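You operate a simulated robot arm through the tools that you are given. There is no shell and no other tool.

The job below is to be done with a simulated robot arm. You get a single attempt, and the scene is never put back.

## Task
Close down the sensor bench: tester off, head 66 racked, range S, both loose masters on the empty squares.
Fine: switch off before the head comes out; it goes into the empty well.

Only the result counts: the job must be done as asked and must still hold three seconds after the hand-in. Knocking over, shifting, dropping, spilling or breaking anything else fails it.

## Robot
A 5-joint arm with a two-finger parallel gripper, fixed in place. Base frame: the origin is on the floor under the middle of its stand, x ahead of it, y to its left, z up. Units: cm, degrees, N and s.
It reaches about 113.4 cm from its shoulder. Its first joint turns from -149.0 to 149.0 degrees. Payload 1.57 kg.
Tool frame: the origin (TCP) lies between the finger pads and is the grasp point; the fingertips stand 3 cm ahead of it; z points along the fingers, y is the line along which they close. The gripper opens to 11 cm. The fingers are 2.4 cm wide and 1.2 cm thick; the gripper's body (4.8 by 11.2 cm) begins 7.8 cm behind the TCP.
Orientation is told as [roll, pitch, yaw] about the base's x, y, z axes, in that order, counted from this pose: with the fingers straight down and closing along the base's y, the tool's x points along the base's -x, its y along +y and its z along -z.

## Interface
- The arm moves only by the tool move_arm. Its argument "plan" is a list of rows, each a list of 3 entries, a list of its own where there are three numbers: the shift along the base's x, y, z in cm, then the turn, a rotation vector about the base's x, y, z in degrees, then the opening in per cent of the stroke, from 0 (shut) to 100 (fully open). In form: [[[dx, dy, dz], [ax, ay, az], hand], ...]. A call has 1 to 20 rows; each row is the pose to reach, as a shift and turn from the pose commanded when the call began. A row lasts 0.2 s, in which the tool goes at most 5 cm and 8.6 degrees; a call with a longer step from one row to the next is refused whole, and so is a gripper value outside its range. A pose out of reach is approached as far as the arm can. The call stops where the force on the tool passes 90 N (or 10 N more than at its start, if that is more) or the arm is blocked; 0.2 s more then pass. The fingers move at their own pace (about 7.2 cm/s each) and stop on an object; they squeeze with about 21 N. The grip force told is the motor's: it shows also when the fingers shut on nothing. Time passes only in rows, and 0.2 s behind the last, so rows that repeat a pose let the fingers close. The reply holds the time, the measured pose of the TCP, the force on the tool along the base axes, the opening and the grip force, in the units named above and with some noise, with the torque about the TCP (base axes, N m) and any sound that the robot's microphone picked up.
- Cameras (640 x 400 px; columns grow to the right, rows downward): "scene" is fixed at [21.8, 64.92, 150.06]; the picture's right is [-0.47, -0.88, 0.00], its down [-0.75, 0.40, -0.53] and it looks along [0.47, -0.25, -0.85] (base axes); focal length 218 px, centre (320, 200). "wrist" rides on the gripper at [7, 1.6, -14.1] in the tool frame; the picture's right is [-0.23, 0.97, 0.00], its down [-0.86, -0.20, -0.48] and it looks along [-0.47, -0.11, 0.88] (tool axes); focal length 222 px, centre (320, 200). There is no depth. A picture from a camera that has moved, and an enlarged one, comes with that camera's place and axes in the base frame and with its lens.
- camera(camera): a new picture of that camera. The clock stands still meanwhile.
- move_column(by): slides the trunk up (or, below 0, down) by that many cm; the arm rides with it, the base frame stays. It gives what a move gives, with no picture.
- inspect(camera, box): a new picture of the part [left, top, right, bottom] of that camera's present view, enlarged. The clock stands still meanwhile.
- close_job(): hands the job in; it is judged then, once.

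Nothing tells you positions but the pictures and the camera data. Unless the task says otherwise, let go and move clear before handing in.

The tools are called after ">>>" as a command line: name --argument value ..., lists and objects as JSON in quotes. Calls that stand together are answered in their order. move_arm: Moves the arm, as the interface text tells. Its arguments: {"type":"object","properties":{"plan":{"type":"array"}},"required":["plan"]} The other tools are called the same way: move_column (by) moves the trunk up or down; camera (camera) takes a picture; inspect (camera, box) takes an enlarged picture of a part of a camera's view; close_job () hands the job in.

At the start:

```text
clock: 0.0
eef_pos: [57.82, 36.02, 119.95]
tcp_rot: [-0.1, 0.0, 0.0]
wrist_force: [-0.1, 0.6, 0.7]
ft_torque: [0.03, 0.0, 0.01]
opening: 10.99
grasp_force: 0.1
trunk travel left (down, up): [-93.3, 3.7]
```

scene: 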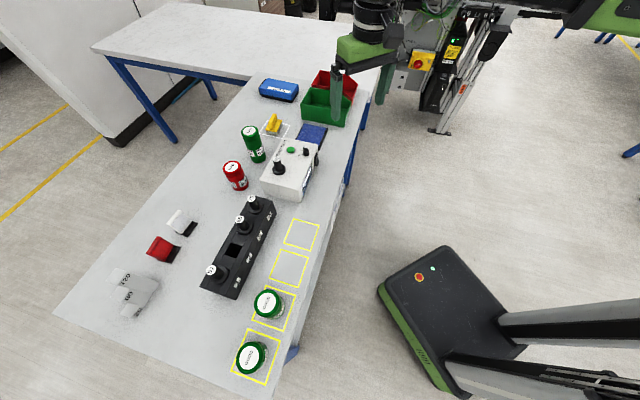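
wrist: 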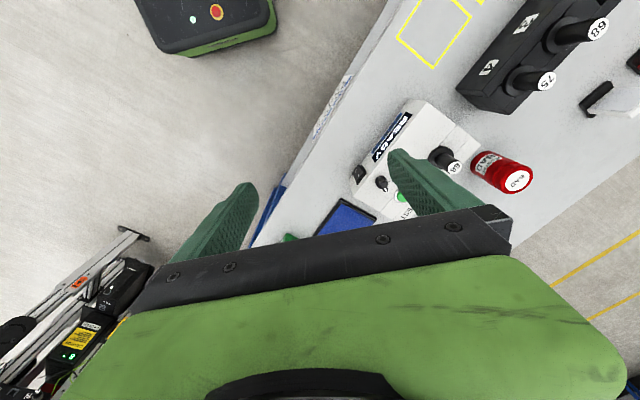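

I see a bench with a white tester holding a head, a black rack with several heads, four yellow squares (two holding green masters), and loose red and green cylinders that are probably the loose masters. I'll take enlarged pictures before moving anything.

>>> inspect --camera "scene" --box '[220, 110, 340, 210]'

>>> inspect --camera "scene" --box '[180, 180, 340, 300]'

>>> inspect --camera "scene" --box '[100, 200, 220, 320]'

>>> inspect --camera "wrist" --box '[320, 60, 560, 220]'

>>> inspect --camera "scene" --box '[220, 270, 320, 390]'

```text
4.00 times, centred on (280, 160) of scene
camera zoom: at [21.8, 64.92, 150.06], right [-0.47, -0.88, 0.0], down [-0.75, 0.4, -0.53], along [0.47, -0.25, -0.85], focal length 874 px, centre (480, 360)
```

zoom: 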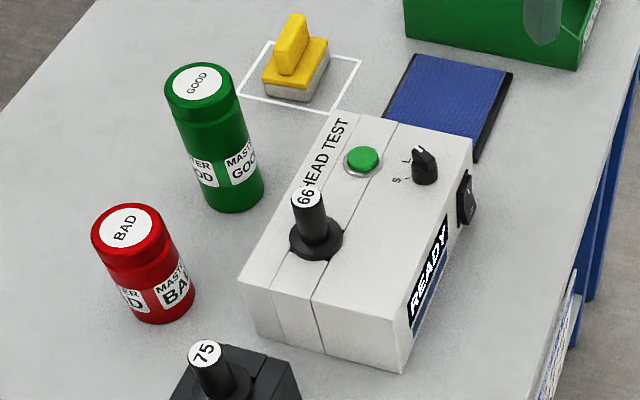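

```text
3.33 times, centred on (260, 240) of scene
camera zoom: at [21.8, 64.92, 150.06], right [-0.47, -0.88, 0.0], down [-0.75, 0.4, -0.53], along [0.47, -0.25, -0.85], focal length 728 px, centre (520, 67)
```

zoom: 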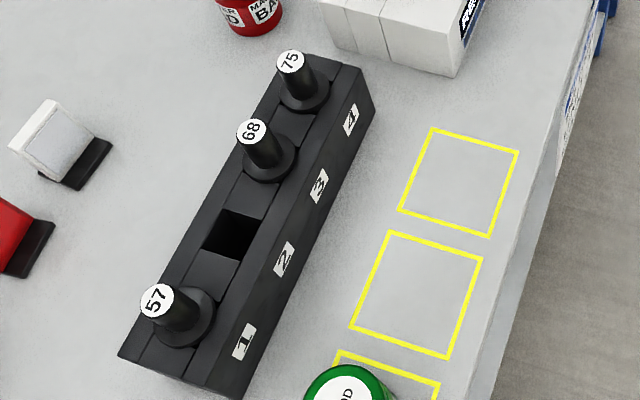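

```text
3.33 times, centred on (160, 260) of scene
camera zoom: at [21.8, 64.92, 150.06], right [-0.47, -0.88, 0.0], down [-0.75, 0.4, -0.53], along [0.47, -0.25, -0.85], focal length 728 px, centre (853, 0)
```

zoom: 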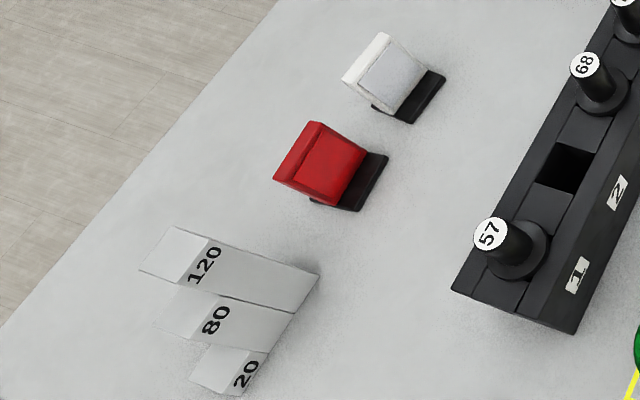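

```text
2.50 times, centred on (440, 140) of wrist
camera zoom: at [50.7, 37.76, 134.16], right [0.23, 0.97, 0.0], down [0.86, -0.2, 0.48], along [0.47, -0.11, -0.88], focal length 555 px, centre (20, 350)
```

zoom: 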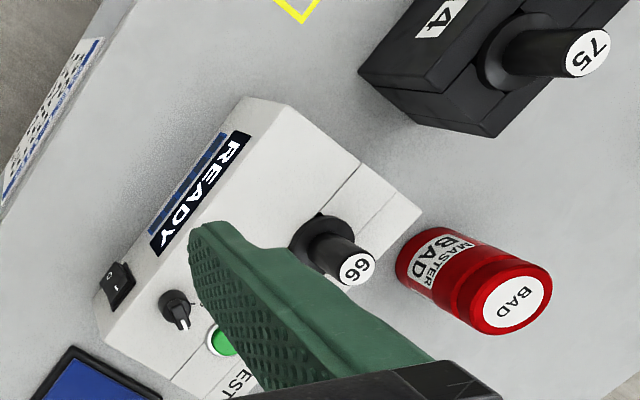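

```text
3.33 times, centred on (270, 330) of scene
camera zoom: at [21.8, 64.92, 150.06], right [-0.47, -0.88, 0.0], down [-0.75, 0.4, -0.53], along [0.47, -0.25, -0.85], focal length 728 px, centre (487, -233)
```

zoom: 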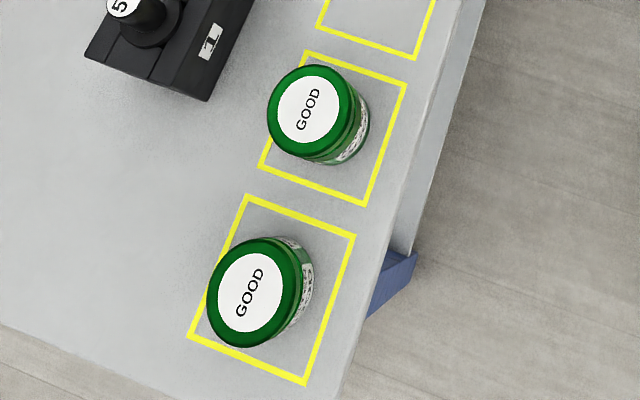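

I take the bench top to be at about z 87-88, turned 45° to the base axes. The tester's front, with READY and the rocker, faces the robot; head 66's top is near (67, 55, 101.6) and the rocker near (68.6, 41, 93). I'll turn the hand 45° and move closer to look at the rocker and knob.

>>> move_arm --plan '[[[0, 0, 0], [0, 0, 8], 100], [[0, 0, 0], [0, 0, 16], 100], [[0, -1, -1], [0, 0, 24], 100], [[0, -2, -2], [0, 0, 32], 100], [[0, -3, -4], [0, 0, 40], 100], [[0, -4, -6], [0, 0, 45], 100]]'

>>> camera --camera "wrist"

>>> camera --camera "scene"

```text
clock: 1.4
eef_pos: [57.69, 32.19, 120.0]
tcp_rot: [0.0, 0.1, 45.1]
wrist_force: [0.4, 0.5, 1.0]
ft_torque: [0.02, 0.0, 0.02]
opening: 11.02
grasp_force: 0.1
out of reach, approached as far as the arm can: row 3, 4, 5, 6
trunk travel left (down, up): [-93.3, 3.7]
```

```text
taken
camera wrist: at [51.68, 28.54, 134.16], right [-0.53, 0.85, 0.0], down [0.74, 0.47, 0.48], along [0.41, 0.25, -0.88], focal length 222 px, centre (320, 200)
```

wrist: 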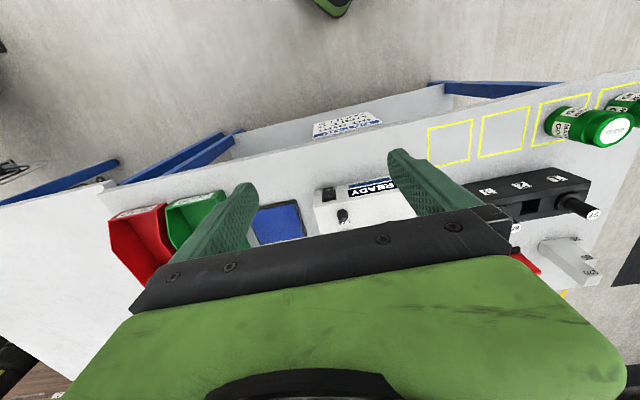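

```text
taken
```

scene: 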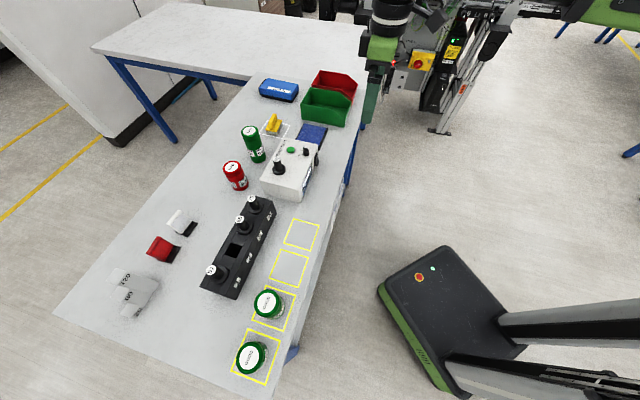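

The hand turned, but the arm didn't go lower, so height will have to come mostly from the trunk. I'll lower the trunk 10 cm; there's still clear space under the hand.

>>> move_column --by -8

>>> camera --camera "wrist"

>>> inspect --camera "wrist" --box '[220, 140, 460, 290]'

```text
clock: 2.6
eef_pos: [57.85, 32.23, 111.99]
tcp_rot: [0.0, 0.0, 45.0]
wrist_force: [0.1, 0.0, -0.1]
ft_torque: [0.0, 0.04, 0.0]
opening: 11.0
grasp_force: 0.1
trunk travel left (down, up): [-85.3, 11.7]
```

```text
taken
camera wrist: at [51.68, 28.56, 126.16], right [-0.53, 0.85, 0.0], down [0.75, 0.46, 0.48], along [0.41, 0.25, -0.88], focal length 222 px, centre (320, 200)
```

wrist: 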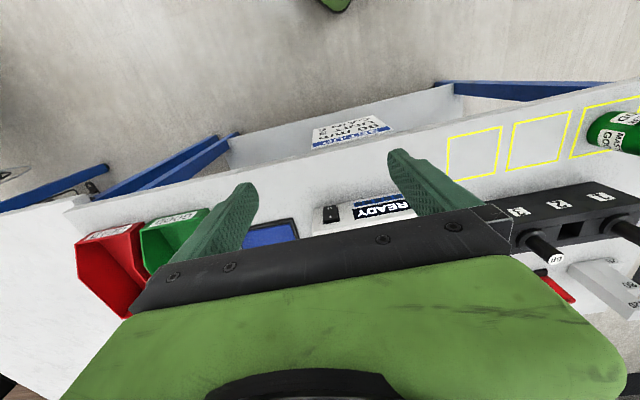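

```text
2.67 times, centred on (340, 215) of wrist
camera zoom: at [51.68, 28.56, 126.16], right [-0.53, 0.85, 0.0], down [0.75, 0.46, 0.48], along [0.41, 0.25, -0.88], focal length 592 px, centre (267, 160)
```

zoom: 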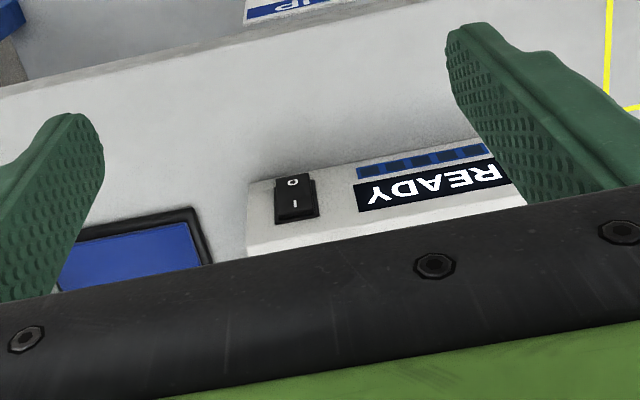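

The rocker sits upright on the tester's front face with I at the top and O at the bottom, so the lower half has to be pressed. I'll close the fingers and try tilting the hand forward, tips toward the tester, which also gives a more frontal view.

>>> move_arm --plan '[[[0, 0, 0], [3.7, -6.5, 0], 60], [[0, 0, 0], [7.3, -13.1, 0], 30], [[0, 0, 0], [11, -19.6, 0], 0], [[0, 0, 0], [14.7, -26.1, 0], 0], [[0, 0, 0], [18.3, -32.7, 0], 0], [[0, 0, 0], [22, -39.2, 0], 0]]'

>>> camera --camera "wrist"

>>> camera --camera "scene"

```text
clock: 4.0
eef_pos: [64.13, 35.96, 118.93]
tcp_rot: [-15.1, -42.8, 50.9]
wrist_force: [0.5, -0.1, 0.5]
ft_torque: [0.01, 0.02, -0.02]
opening: 0.01
grasp_force: 20.9
out of reach, approached as far as the arm can: row 2, 3, 4, 5, 6
trunk travel left (down, up): [-85.3, 11.7]
```

```text
taken
camera wrist: at [51.05, 28.48, 123.92], right [-0.52, 0.86, -0.03], down [0.23, 0.17, 0.96], along [0.83, 0.49, -0.29], focal length 222 px, centre (320, 200)
```

wrist: 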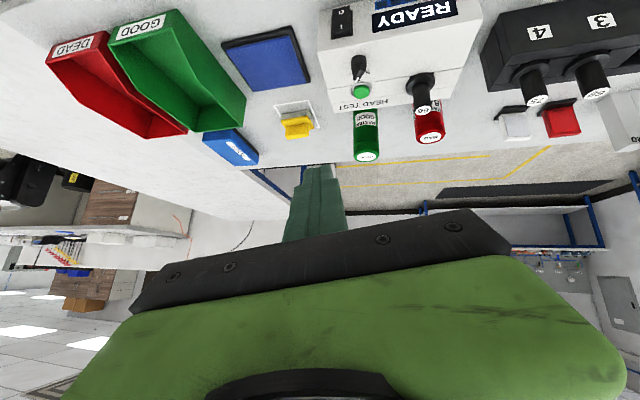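

```text
taken
```

scene: 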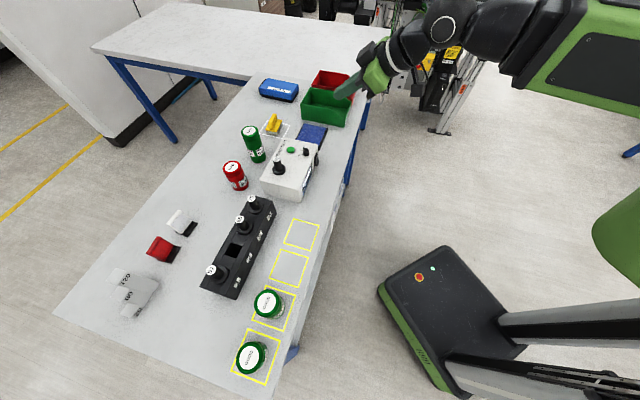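

The tilt worked and gives a clear (upside-down) view of the tester top. I'll zoom in on the switch, the range knob and the head.

>>> inspect --camera "wrist" --box '[310, 0, 470, 100]'

>>> inspect --camera "wrist" --box '[340, 60, 460, 170]'

>>> inspect --camera "scene" --box '[285, 135, 335, 175]'

```text
4.00 times, centred on (390, 50) of wrist
camera zoom: at [51.05, 28.48, 123.92], right [-0.52, 0.86, -0.03], down [0.23, 0.17, 0.96], along [0.83, 0.49, -0.29], focal length 888 px, centre (40, 800)
```

zoom: 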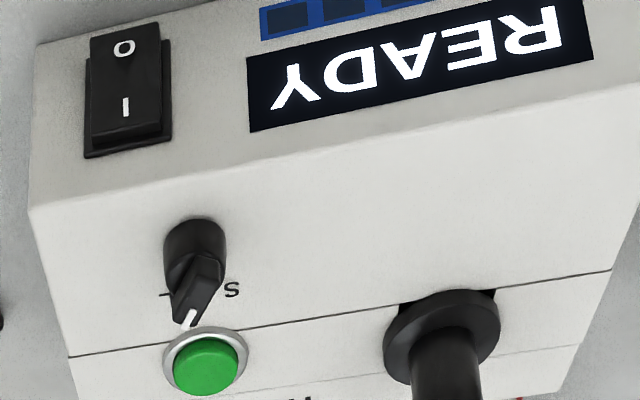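

```text
3.64 times, centred on (400, 115) of wrist
camera zoom: at [51.05, 28.48, 123.92], right [-0.52, 0.86, -0.03], down [0.23, 0.17, 0.96], along [0.83, 0.49, -0.29], focal length 808 px, centre (29, 509)
```

zoom: 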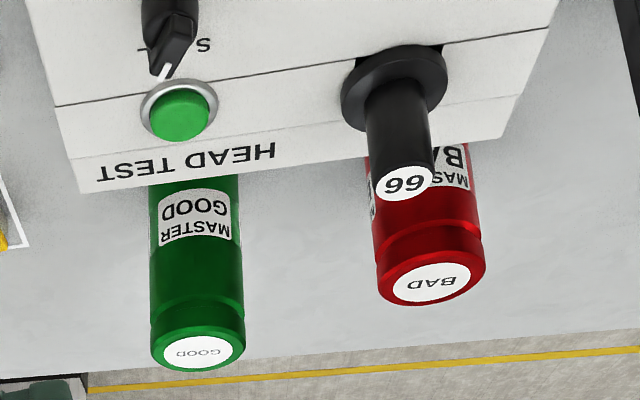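

```text
10.00 times, centred on (310, 155) of scene
camera zoom: at [21.8, 64.92, 150.06], right [-0.47, -0.88, 0.0], down [-0.75, 0.4, -0.53], along [0.47, -0.25, -0.85], focal length 2184 px, centre (420, 650)
```

zoom: 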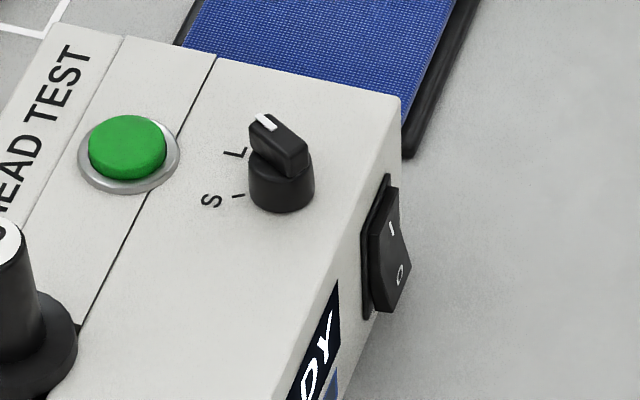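

The tester is on (READY lit). The knob points at L, and S is about 60° counter-clockwise from above. I place the O half of the rocker near (68.3, 41.0, 91). I'll lower the trunk in steps and approach with the fingers closed and tilted 45°.

>>> move_column --by -15

>>> move_arm --plan '[[[0, 0, 0], [0, 0, 0], 0]]'

>>> camera --camera "wrist"

>>> camera --camera "scene"

```text
clock: 5.7
eef_pos: [64.01, 36.1, 103.91]
tcp_rot: [-15.0, -42.7, 50.8]
wrist_force: [0.6, -0.1, -0.4]
ft_torque: [0.01, 0.0, -0.01]
opening: 0.0
grasp_force: 20.8
trunk travel left (down, up): [-70.3, 26.7]
```

```text
clock: 6.1
eef_pos: [64.05, 35.88, 103.86]
tcp_rot: [-15.0, -42.7, 50.9]
wrist_force: [-0.7, 0.0, -0.7]
ft_torque: [0.01, 0.0, -0.03]
opening: 0.0
grasp_force: 21.0
trunk travel left (down, up): [-70.3, 26.7]
```

```text
taken
camera wrist: at [51.02, 28.47, 108.92], right [-0.52, 0.86, -0.03], down [0.23, 0.17, 0.96], along [0.82, 0.49, -0.29], focal length 222 px, centre (320, 200)
```

wrist: 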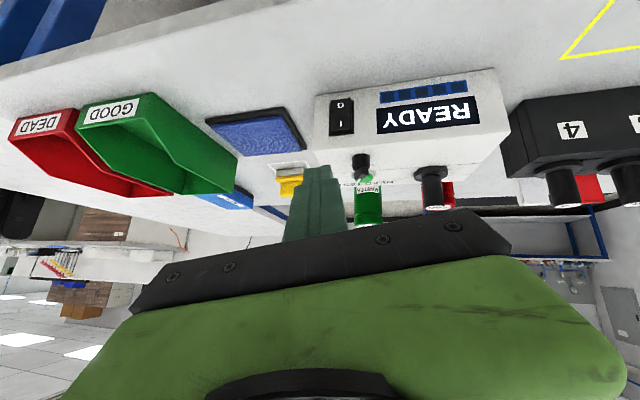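

```text
taken
```

scene: 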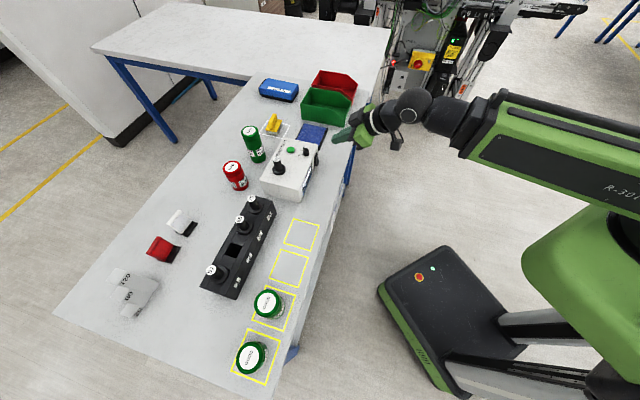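

The switch is now in clear view. I'll zoom in to refine its position before the final descent.

>>> inspect --camera "wrist" --box '[300, 60, 460, 220]'

```text
2.50 times, centred on (380, 140) of wrist
camera zoom: at [51.02, 28.47, 108.92], right [-0.52, 0.86, -0.03], down [0.23, 0.17, 0.96], along [0.82, 0.49, -0.29], focal length 555 px, centre (170, 350)
```

zoom: 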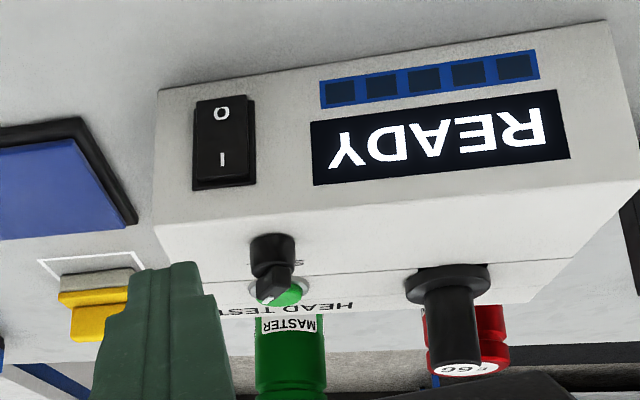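

The O mark works out to about (68.35, 41.15, 91.0) and the rocker spans z 90-94.7. I'll line up sideways first, then lower the trunk so the fingertip edge is level with O, about 4 cm in front of it.

>>> move_arm --plan '[[[-0.5, 0.5, 0], [0, 0, 0], 0], [[-1.0, 1.05, 0], [0, 0, 0], 0], [[-1.0, 1.05, 0], [0, 0, 0], 0]]'

>>> move_column --by -11.6

>>> camera --camera "wrist"

>>> inspect --camera "scene" --box '[270, 110, 400, 200]'

```text
clock: 6.9
eef_pos: [63.33, 37.2, 103.87]
tcp_rot: [-14.9, -42.6, 50.9]
wrist_force: [0.5, 0.7, 0.2]
ft_torque: [-0.01, 0.0, 0.02]
opening: 0.02
grasp_force: 20.9
trunk travel left (down, up): [-70.3, 26.7]
```

```text
clock: 8.4
eef_pos: [63.18, 37.11, 92.18]
tcp_rot: [-15.0, -42.7, 50.8]
wrist_force: [0.3, -0.4, -0.3]
ft_torque: [0.0, 0.0, -0.01]
opening: 0.01
grasp_force: 20.4
trunk travel left (down, up): [-58.7, 38.3]
```

```text
taken
camera wrist: at [50.24, 29.65, 97.33], right [-0.52, 0.86, -0.03], down [0.23, 0.17, 0.96], along [0.82, 0.49, -0.29], focal length 222 px, centre (320, 200)
```

wrist: 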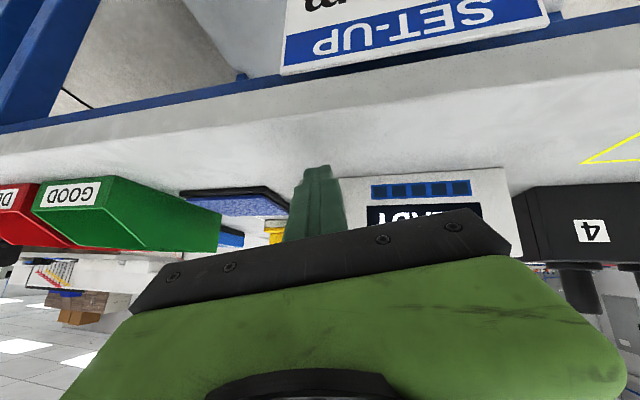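

```text
4.44 times, centred on (335, 155) of scene
camera zoom: at [21.8, 64.92, 150.06], right [-0.47, -0.88, 0.0], down [-0.75, 0.4, -0.53], along [0.47, -0.25, -0.85], focal length 971 px, centre (253, 400)
```

zoom: 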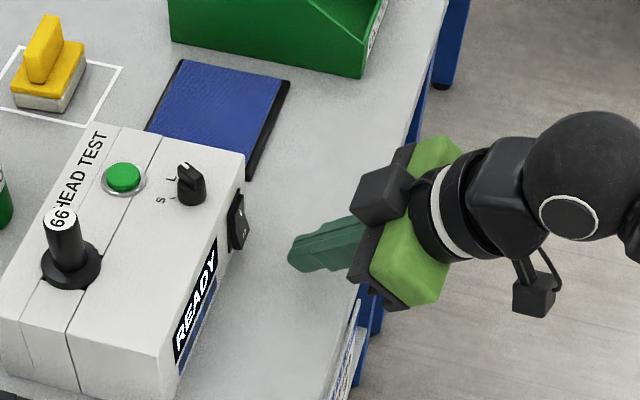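

The fingertips are right in front of the lower half of the rocker, about 3.6 cm away. I'll go forward along the bench normal, slowly near contact.

>>> move_arm --plan '[[[0.7, 0.7, 0], [0, 0, 0], 0], [[1.4, 1.4, 0], [0, 0, 0], 0], [[1.9, 1.9, 0], [0, 0, 0], 0], [[2.2, 2.2, 0], [0, 0, 0], 0]]'

>>> inspect --camera "scene" --box '[290, 130, 350, 180]'

>>> inspect --camera "wrist" --box '[260, 140, 400, 240]'

```text
clock: 9.4
eef_pos: [65.43, 39.49, 92.3]
tcp_rot: [-15.0, -42.6, 50.9]
wrist_force: [0.1, -0.5, 0.7]
ft_torque: [0.01, -0.02, 0.0]
opening: 0.0
grasp_force: 21.1
trunk travel left (down, up): [-58.7, 38.3]
```

```text
8.00 times, centred on (320, 155) of scene
camera zoom: at [21.8, 64.92, 150.06], right [-0.47, -0.88, 0.0], down [-0.75, 0.4, -0.53], along [0.47, -0.25, -0.85], focal length 1747 px, centre (320, 560)
```

zoom: 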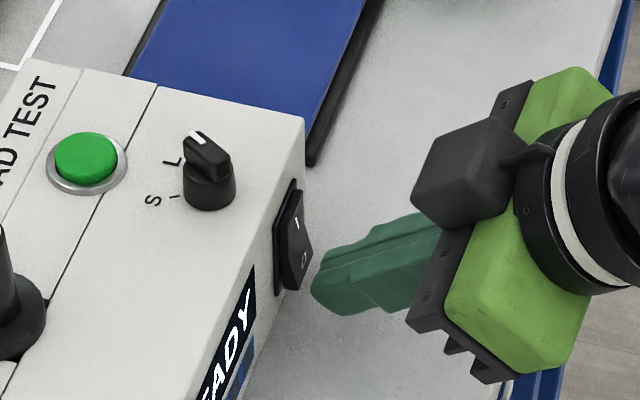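

```text
4.00 times, centred on (330, 190) of wrist
camera zoom: at [52.46, 31.95, 97.32], right [-0.52, 0.86, -0.03], down [0.23, 0.18, 0.96], along [0.82, 0.49, -0.29], focal length 888 px, centre (280, 240)
```

zoom: 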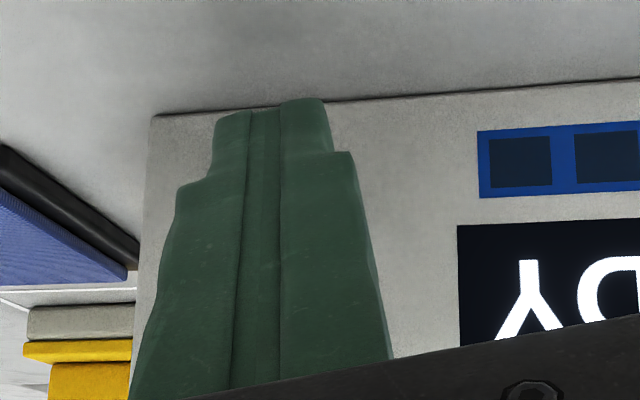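

No contact yet and the tip is just in front of O. I'll press on in small steps.

>>> move_arm --plan '[[[0.2, 0.2, 0], [0, 0, 0], 0], [[0.35, 0.35, 0], [0, 0, 0], 0], [[0.5, 0.5, 0], [0, 0, 0], 0], [[0.65, 0.65, 0], [0, 0, 0], 0]]'

>>> inspect --camera "scene" --box '[290, 130, 350, 180]'

>>> inspect --camera "wrist" --box '[260, 140, 480, 240]'

```text
clock: 10.4
eef_pos: [66.01, 39.96, 92.29]
tcp_rot: [-15.0, -42.4, 50.7]
wrist_force: [-12.0, -11.4, -6.2]
ft_torque: [-0.26, 0.29, -0.01]
opening: 0.0
grasp_force: 21.5
trunk travel left (down, up): [-58.7, 38.3]
```

```text
8.00 times, centred on (320, 155) of scene
camera zoom: at [21.8, 64.92, 150.06], right [-0.47, -0.88, 0.0], down [-0.75, 0.4, -0.53], along [0.47, -0.25, -0.85], focal length 1747 px, centre (320, 560)
```

zoom: 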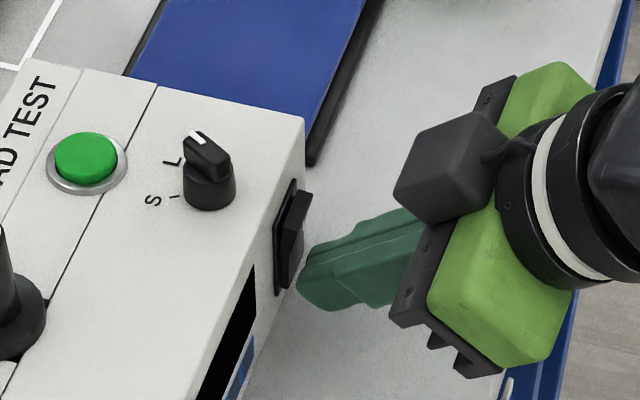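

```text
2.91 times, centred on (370, 190) of wrist
camera zoom: at [52.98, 32.4, 97.35], right [-0.52, 0.86, -0.03], down [0.23, 0.18, 0.96], along [0.82, 0.49, -0.29], focal length 646 px, centre (174, 229)
```

zoom: 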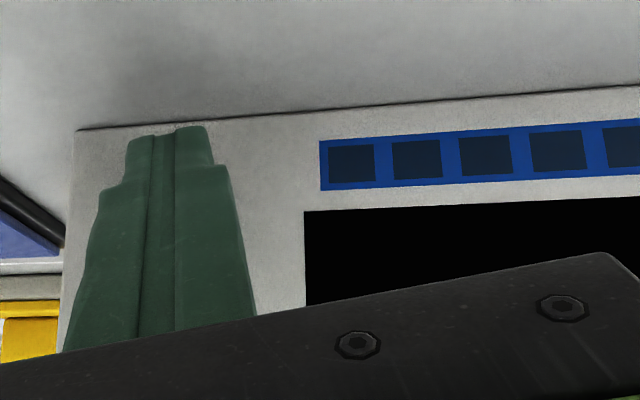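

The display is dark and the rocker has flipped to O; the tester hasn't moved. I'll back off straight and raise the trunk.

>>> move_arm --plan '[[[-0.7, -0.7, 0], [0, 0, 0], 0], [[-1.6, -1.6, 0], [0, 0, 0], 0], [[-2.8, -2.8, 0], [0, 0, 0], 0]]'

>>> move_column --by 22

>>> inspect --camera "scene" --box '[270, 130, 340, 190]'

>>> camera --camera "wrist"

```text
clock: 11.2
eef_pos: [63.3, 37.14, 92.31]
tcp_rot: [-15.1, -42.6, 50.9]
wrist_force: [-0.2, 0.4, -0.1]
ft_torque: [0.04, -0.01, 0.04]
opening: 0.0
grasp_force: 21.0
trunk travel left (down, up): [-58.7, 38.3]
```

```text
clock: 13.5
eef_pos: [63.2, 37.34, 114.36]
tcp_rot: [-15.0, -42.6, 50.8]
wrist_force: [0.3, 0.6, 0.5]
ft_torque: [-0.01, 0.01, -0.01]
opening: 0.03
grasp_force: 20.9
trunk travel left (down, up): [-80.7, 16.3]
```

```text
6.67 times, centred on (305, 160) of scene
camera zoom: at [21.8, 64.92, 150.06], right [-0.47, -0.88, 0.0], down [-0.75, 0.4, -0.53], along [0.47, -0.25, -0.85], focal length 1456 px, centre (420, 467)
```

zoom: 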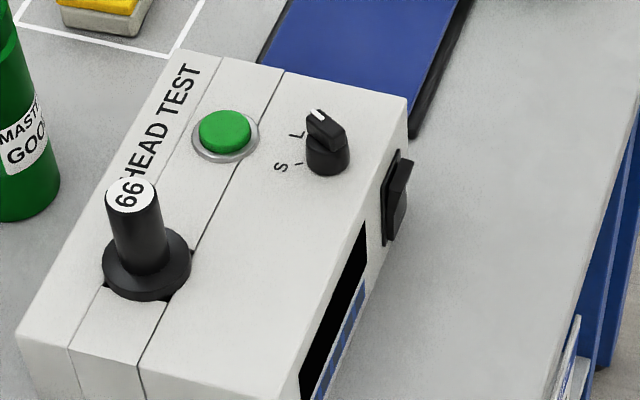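

```text
taken
camera wrist: at [50.24, 29.73, 119.32], right [-0.52, 0.86, -0.03], down [0.23, 0.17, 0.96], along [0.82, 0.49, -0.29], focal length 222 px, centre (320, 200)
```

wrist: 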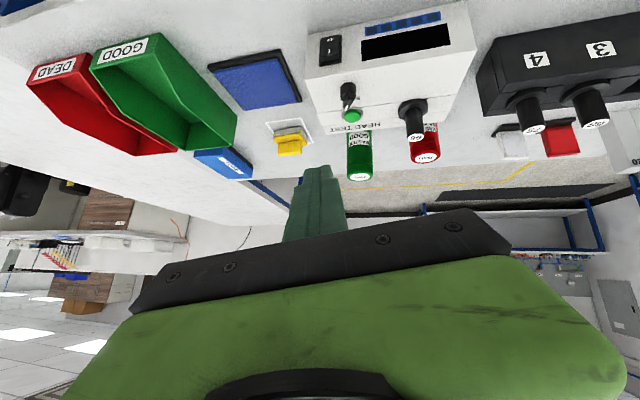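

The switch stays off. Next is the range knob, which I place near (69.0, 44.8) with its pointer at about z 99.3 and azimuth about 15°. I'll bring the hand upright at a safe height, turn it to yaw 15, and look from above.

>>> move_arm --plan '[[[0, 0, 0], [-3.7, 6.5, 0], 0], [[0, 0, 0], [-7.3, 13.1, 0], 0], [[0, 0, 0], [-11, 19.6, 0], 0], [[0, 0, 0], [-14.7, 26.1, 0], 0], [[0, 0, 0], [-18.3, 32.7, 0], 0], [[0, 0, 0], [-22, 39.2, 0], 0], [[0, 0, 0], [-22, 39.2, 0], 0]]'

```text
clock: 15.1
eef_pos: [63.27, 37.41, 107.41]
tcp_rot: [0.1, 0.3, 44.9]
wrist_force: [0.6, 0.7, 0.0]
ft_torque: [0.02, 0.0, 0.03]
opening: 0.01
grasp_force: 20.8
out of reach, approached as far as the arm can: row 1, 2, 3, 4, 5, 6, 7
trunk travel left (down, up): [-80.7, 16.3]
```

The arm keeps a fixed height when the hand is upright, so the trunk handles all height: TCP z is about 26.7 plus the travel left downward. I'll move over the knob, clear of everything below, turn to yaw 15 and look.

>>> move_arm --plan '[[[1.5, 1.8, 0], [0, 0, -7.5], 40], [[3, 3.7, 0], [0, 0, -15], 40], [[4.5, 5.5, 0], [0, 0, -22.5], 40], [[5.7, 7.4, 0], [0, 0, -30], 40], [[5.7, 7.4, 0], [0, 0, -30], 40]]'

>>> camera --camera "wrist"

>>> inspect --camera "wrist" --box '[260, 130, 400, 240]'

>>> inspect --camera "scene" --box '[260, 110, 350, 190]'

```text
clock: 16.3
eef_pos: [68.63, 44.72, 107.41]
tcp_rot: [-0.1, 0.2, 14.9]
wrist_force: [0.4, -0.8, -0.1]
ft_torque: [0.03, -0.03, 0.01]
opening: 4.39
grasp_force: 0.0
trunk travel left (down, up): [-80.7, 16.3]
```

```text
taken
camera wrist: at [61.59, 44.57, 121.59], right [-0.03, 1.0, 0.0], down [0.88, 0.03, 0.48], along [0.48, 0.01, -0.88], focal length 222 px, centre (320, 200)
```

wrist: 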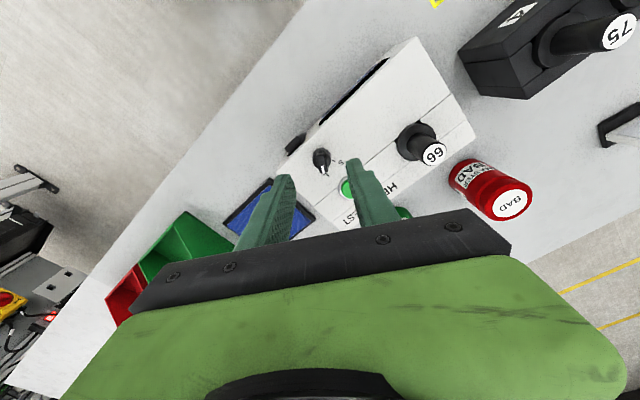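

```text
3.64 times, centred on (330, 185) of wrist
camera zoom: at [61.59, 44.57, 121.59], right [-0.03, 1.0, 0.0], down [0.88, 0.03, 0.48], along [0.48, 0.01, -0.88], focal length 808 px, centre (284, 254)
```

zoom: 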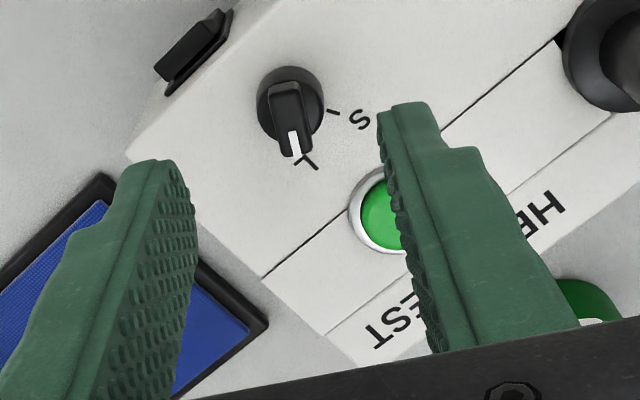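

```text
5.00 times, centred on (305, 150) of scene
camera zoom: at [21.8, 64.92, 150.06], right [-0.47, -0.88, 0.0], down [-0.75, 0.4, -0.53], along [0.47, -0.25, -0.85], focal length 1092 px, centre (395, 450)
```

zoom: 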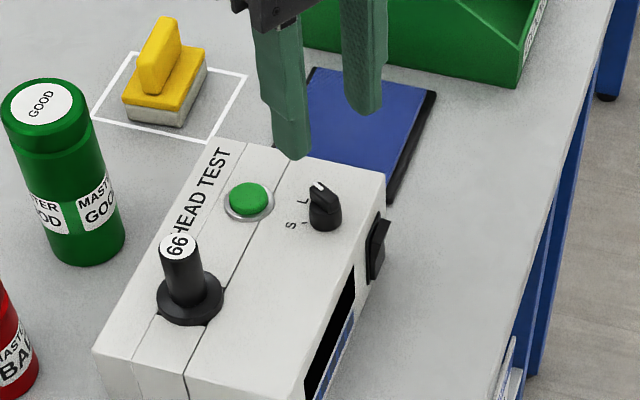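

The knob centre sits near (69.2, 44.9), its top at about z 99.2 and the tester top at about 96.7. The pointer bar is about 0.8 cm wide and lies along the fingers' flat direction. I'll shift by (0.4, 0.12) to centre over it, then lower until the tips straddle the bar.

>>> move_arm --plan '[[[0.4, 0.12, 0], [0, 0, 0], 35], [[0.4, 0.12, 0], [0, 0, 0], 35]]'

>>> move_column --by -4.5

>>> inspect --camera "wrist" --box '[260, 130, 400, 240]'

>>> inspect --camera "scene" --box '[280, 110, 350, 170]'

```text
clock: 16.9
eef_pos: [69.24, 44.75, 107.41]
tcp_rot: [0.1, 0.2, 15.0]
wrist_force: [0.5, 0.1, 1.1]
ft_torque: [0.05, 0.01, 0.0]
opening: 3.86
grasp_force: 0.1
trunk travel left (down, up): [-80.7, 16.3]
```

```text
clock: 17.8
eef_pos: [69.17, 44.74, 102.89]
tcp_rot: [0.1, 0.2, 15.0]
wrist_force: [0.3, -0.4, -0.4]
ft_torque: [0.0, -0.01, 0.05]
opening: 3.84
grasp_force: 0.0
trunk travel left (down, up): [-76.2, 20.8]
```

```text
3.64 times, centred on (330, 185) of wrist
camera zoom: at [61.99, 44.63, 117.09], right [-0.03, 1.0, 0.0], down [0.88, 0.03, 0.48], along [0.48, 0.02, -0.88], focal length 808 px, centre (284, 254)
```

zoom: 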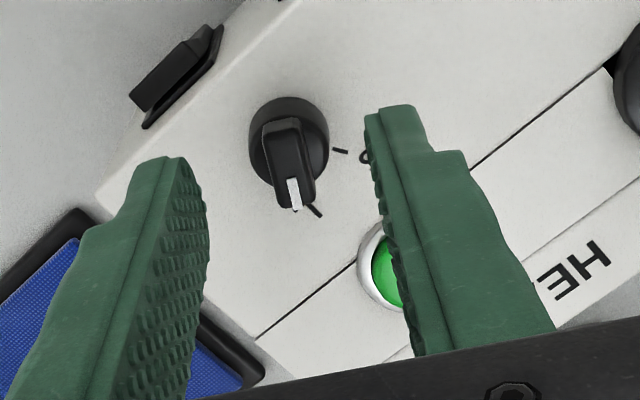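

```text
6.67 times, centred on (315, 140) of scene
camera zoom: at [21.8, 64.92, 150.06], right [-0.47, -0.88, 0.0], down [-0.75, 0.4, -0.53], along [0.47, -0.25, -0.85], focal length 1456 px, centre (353, 600)
```

zoom: 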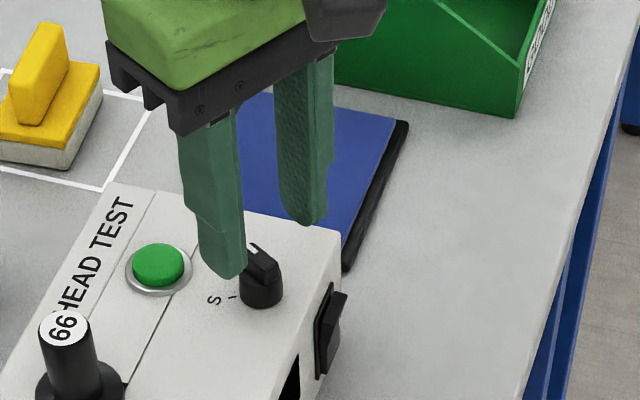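

The knob is centred between the fingers. I'll lower the last 1.7 cm and close on the pointer bar.

>>> move_column --by -1.7

>>> move_arm --plan '[[[0, 0, 0], [0, 0, 0], 20], [[0, 0, 0], [0, 0, 0], 10], [[0, 0, 0], [0, 0, 0], 2], [[0, 0, 0], [0, 0, 0], 2], [[0, 0, 0], [0, 0, 0], 2]]'

>>> inspect --camera "wrist" --box '[260, 130, 400, 240]'

>>> inspect --camera "scene" --box '[280, 120, 340, 170]'

```text
clock: 18.4
eef_pos: [69.04, 44.73, 101.08]
tcp_rot: [0.0, 0.3, 15.0]
wrist_force: [0.2, 0.8, 0.2]
ft_torque: [0.0, 0.0, -0.01]
opening: 3.85
grasp_force: 0.0
trunk travel left (down, up): [-74.5, 22.5]
```

```text
clock: 19.6
eef_pos: [69.09, 44.67, 101.26]
tcp_rot: [0.0, 0.3, 15.1]
wrist_force: [1.5, 1.2, 1.7]
ft_torque: [-0.01, 0.15, 0.03]
opening: 0.99
grasp_force: 28.2
trunk travel left (down, up): [-74.5, 22.5]
```

```text
3.64 times, centred on (330, 185) of wrist
camera zoom: at [61.99, 44.65, 115.38], right [-0.03, 1.0, 0.0], down [0.88, 0.03, 0.48], along [0.48, 0.02, -0.88], focal length 808 px, centre (284, 254)
```

zoom: 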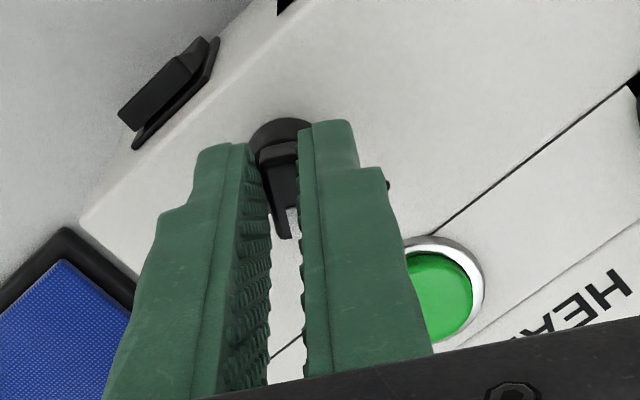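

```text
8.00 times, centred on (310, 145) of scene
camera zoom: at [21.8, 64.92, 150.06], right [-0.47, -0.88, 0.0], down [-0.75, 0.4, -0.53], along [0.47, -0.25, -0.85], focal length 1747 px, centre (400, 640)
```

zoom: 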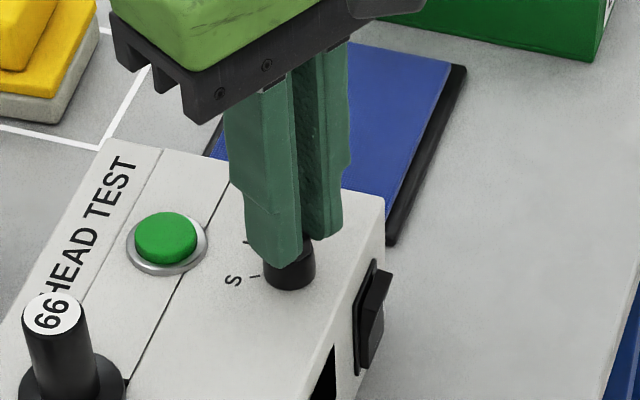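

The grip holds on the bar (0.99 cm). I'll turn counter-clockwise 60° about the vertical, toward S.

>>> move_arm --plan '[[[0, 0, 0], [0, 0, 7.5], 2], [[0, 0, 0], [0, 0, 15], 2], [[0, 0, 0], [0, 0, 22.5], 2], [[0, 0, 0], [0, 0, 30], 2], [[0, 0, 0], [0, 0, 37.5], 2], [[0, 0, 0], [0, 0, 45], 2], [[0, 0, 0], [0, 0, 52.5], 2], [[0, 0, 0], [0, 0, 60], 2], [[0, 0, 0], [0, 0, 60], 2]]'

>>> inspect --camera "scene" --box '[280, 120, 340, 170]'

>>> inspect --camera "wrist" --box '[260, 130, 400, 240]'

```text
clock: 21.6
eef_pos: [69.56, 44.4, 101.21]
tcp_rot: [-0.2, 0.3, 75.0]
wrist_force: [28.5, -19.9, 12.9]
ft_torque: [0.0, -0.96, -0.18]
opening: 0.97
grasp_force: 28.8
trunk travel left (down, up): [-74.5, 22.5]
```

```text
8.00 times, centred on (310, 145) of scene
camera zoom: at [21.8, 64.92, 150.06], right [-0.47, -0.88, 0.0], down [-0.75, 0.4, -0.53], along [0.47, -0.25, -0.85], focal length 1747 px, centre (400, 640)
```

zoom: 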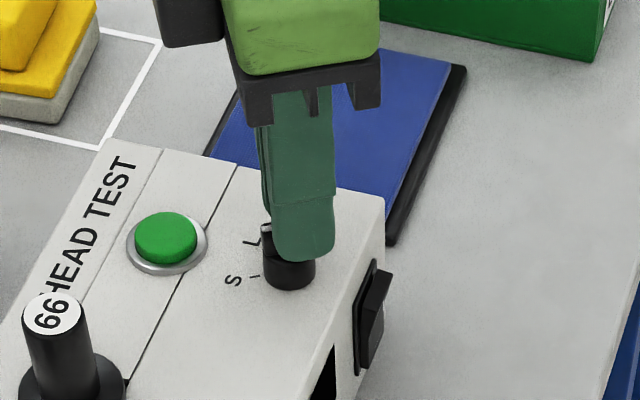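

```text
3.64 times, centred on (330, 185) of wrist
camera zoom: at [66.05, 38.28, 115.38], right [-0.88, 0.47, 0.0], down [0.41, 0.78, 0.48], along [0.23, 0.42, -0.88], focal length 808 px, centre (284, 254)
```

zoom: 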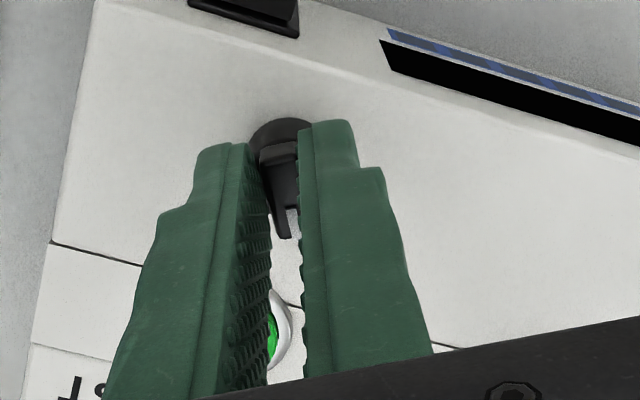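

The pointer now lies along the S direction. I'll ease the side load, open the fingers, rise and check.

>>> move_arm --plan '[[[0.25, -0.2, 0], [0, 0, 0], 2], [[0.5, -0.38, 0], [0, 0, 0], 2], [[0.5, -0.38, 0], [0, 0, 0], 2]]'

>>> move_arm --plan '[[[0, 0, 0], [0, 0, 0], 20], [[0, 0, 0], [0, 0, 0], 35], [[0, 0, 0], [0, 0, 0], 35]]'

>>> move_column --by 7

>>> inspect --camera "scene" --box '[260, 110, 350, 190]'

>>> camera --camera "wrist"

>>> inspect --camera "wrist" --box '[260, 110, 400, 220]'

```text
clock: 22.4
eef_pos: [69.61, 44.4, 101.26]
tcp_rot: [0.2, 0.3, 75.1]
wrist_force: [-2.4, -6.5, -3.1]
ft_torque: [-0.7, 0.24, 0.01]
opening: 1.01
grasp_force: 28.5
trunk travel left (down, up): [-74.5, 22.5]
```

```text
clock: 23.2
eef_pos: [69.79, 44.31, 101.19]
tcp_rot: [0.1, 0.2, 75.1]
wrist_force: [-0.6, -0.5, 0.8]
ft_torque: [0.0, -0.02, 0.0]
opening: 3.83
grasp_force: 0.0
trunk travel left (down, up): [-74.5, 22.5]
```

```text
clock: 24.3
eef_pos: [69.68, 44.48, 108.23]
tcp_rot: [0.0, 0.1, 75.1]
wrist_force: [0.3, -0.2, 0.3]
ft_torque: [-0.01, -0.04, 0.0]
opening: 3.84
grasp_force: 0.1
trunk travel left (down, up): [-81.5, 15.5]
```

```text
5.00 times, centred on (305, 150) of scene
camera zoom: at [21.8, 64.92, 150.06], right [-0.47, -0.88, 0.0], down [-0.75, 0.4, -0.53], along [0.47, -0.25, -0.85], focal length 1092 px, centre (395, 450)
```

zoom: 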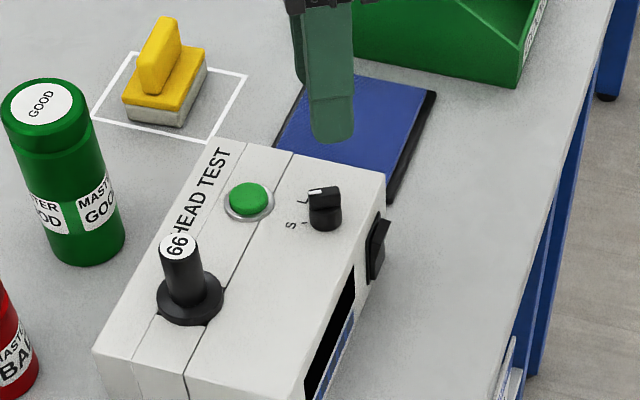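

```text
taken
camera wrist: at [66.28, 38.28, 122.38], right [-0.88, 0.47, 0.0], down [0.41, 0.78, 0.48], along [0.22, 0.42, -0.88], focal length 222 px, centre (320, 200)
```

wrist: 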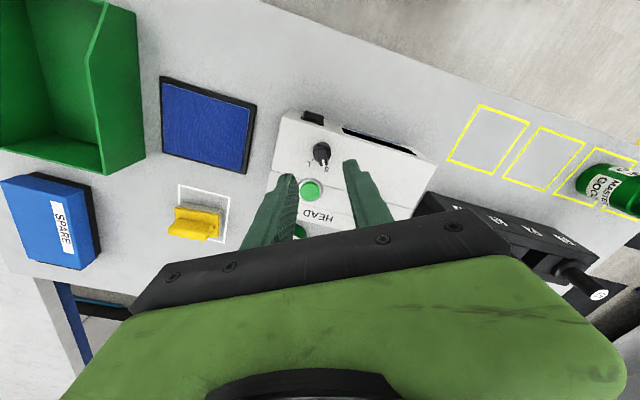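

```text
3.64 times, centred on (330, 165) of wrist
camera zoom: at [66.28, 38.28, 122.38], right [-0.88, 0.47, 0.0], down [0.41, 0.78, 0.48], along [0.22, 0.42, -0.88], focal length 808 px, centre (284, 327)
```

zoom: 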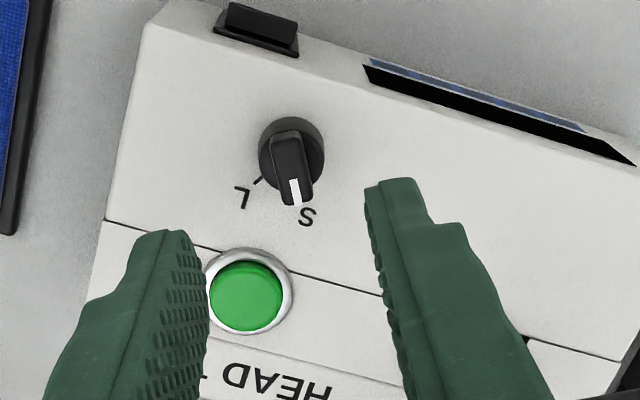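

The knob points at S and the tester stays off. Next is head 66: I put its stem near (67.2, 55.2) with its top at about z 101.6. I'll move over it, with the tips still 3 cm above, and turn to yaw 45 to line up with the bench.

>>> move_arm --plan '[[[-0.6, 2.7, 0], [0, 0, -7.5], 40], [[-1.2, 5.3, 0], [0, 0, -15], 40], [[-1.8, 8, 0], [0, 0, -22.5], 40], [[-2.44, 10.57, 0], [0, 0, -30], 40], [[-2.44, 10.57, 0], [0, 0, -30], 40]]'

>>> camera --camera "wrist"

>>> inspect --camera "wrist" --box '[250, 110, 410, 240]'

>>> inspect --camera "scene" --box '[220, 110, 350, 210]'

```text
clock: 25.5
eef_pos: [67.15, 55.0, 108.21]
tcp_rot: [0.1, 0.1, 44.9]
wrist_force: [1.0, 0.0, 0.4]
ft_torque: [0.0, 0.0, 0.02]
opening: 4.41
grasp_force: 0.0
trunk travel left (down, up): [-81.5, 15.5]
```

```text
taken
camera wrist: at [61.05, 51.43, 122.38], right [-0.53, 0.85, 0.0], down [0.75, 0.46, 0.48], along [0.4, 0.25, -0.88], focal length 222 px, centre (320, 200)
```

wrist: 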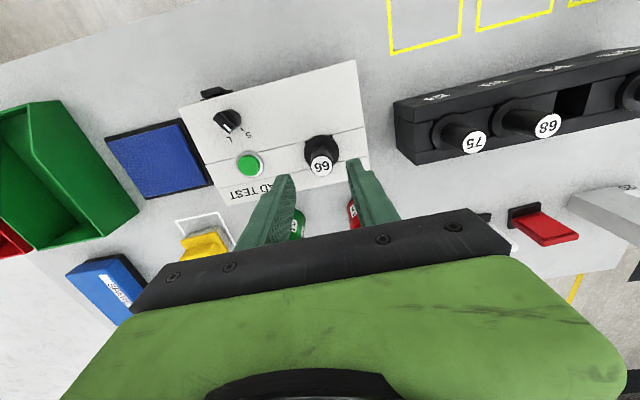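

```text
3.08 times, centred on (330, 175) of wrist
camera zoom: at [61.05, 51.43, 122.38], right [-0.53, 0.85, 0.0], down [0.75, 0.46, 0.48], along [0.4, 0.25, -0.88], focal length 684 px, centre (289, 277)
```

zoom: 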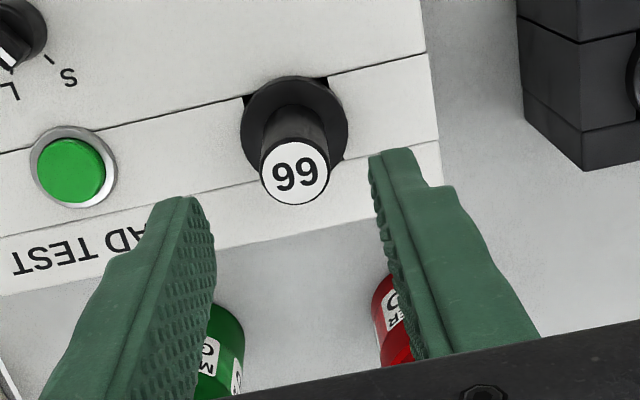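

```text
4.00 times, centred on (285, 160) of scene
camera zoom: at [21.8, 64.92, 150.06], right [-0.47, -0.88, 0.0], down [-0.75, 0.4, -0.53], along [0.47, -0.25, -0.85], focal length 874 px, centre (460, 360)
```

zoom: 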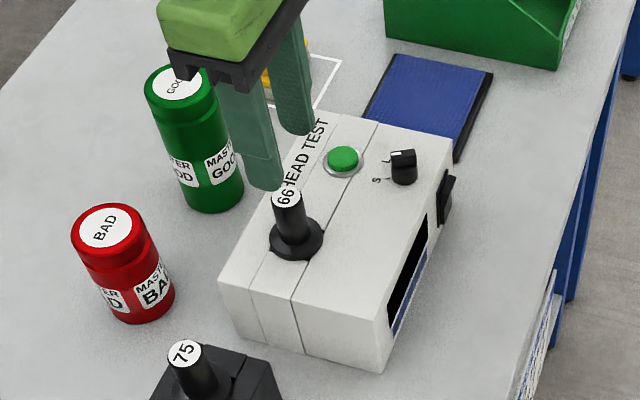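

Head 66's stem is almost centred under the hand; it needs a shift of about (0.15, 0.28). I'll correct that, lower until the tips are just above the flange, and grip.

>>> move_arm --plan '[[[0.15, 0.28, 0], [0, 0, 0], 40], [[0.15, 0.28, 0], [0, 0, 0], 40]]'

>>> move_column --by -6.0

>>> inspect --camera "wrist" --box '[250, 110, 410, 240]'

>>> inspect --camera "scene" --box '[250, 120, 320, 190]'

```text
clock: 26.1
eef_pos: [67.36, 55.26, 108.18]
tcp_rot: [0.1, 0.2, 45.0]
wrist_force: [0.5, -0.9, 0.2]
ft_torque: [0.0, -0.01, -0.02]
opening: 4.41
grasp_force: 0.1
trunk travel left (down, up): [-81.5, 15.5]
```

```text
clock: 27.1
eef_pos: [67.38, 55.26, 102.21]
tcp_rot: [0.0, 0.2, 45.0]
wrist_force: [-0.7, -0.3, -0.2]
ft_torque: [-0.01, -0.01, 0.0]
opening: 4.38
grasp_force: 0.0
trunk travel left (down, up): [-75.5, 21.5]
```

```text
3.08 times, centred on (330, 175) of wrist
camera zoom: at [61.22, 51.63, 116.39], right [-0.53, 0.85, 0.0], down [0.75, 0.46, 0.48], along [0.4, 0.25, -0.88], focal length 684 px, centre (289, 277)
```

zoom: 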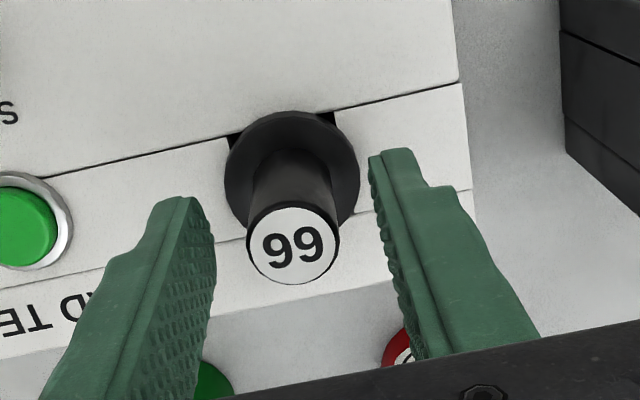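

```text
5.71 times, centred on (285, 155) of scene
camera zoom: at [21.8, 64.92, 150.06], right [-0.47, -0.88, 0.0], down [-0.75, 0.4, -0.53], along [0.47, -0.25, -0.85], focal length 1248 px, centre (520, 457)
```

zoom: 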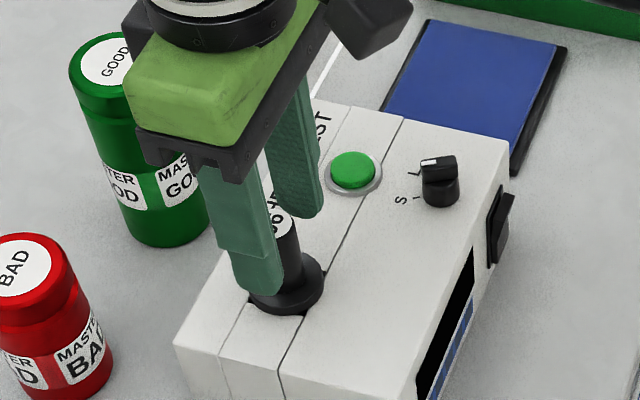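

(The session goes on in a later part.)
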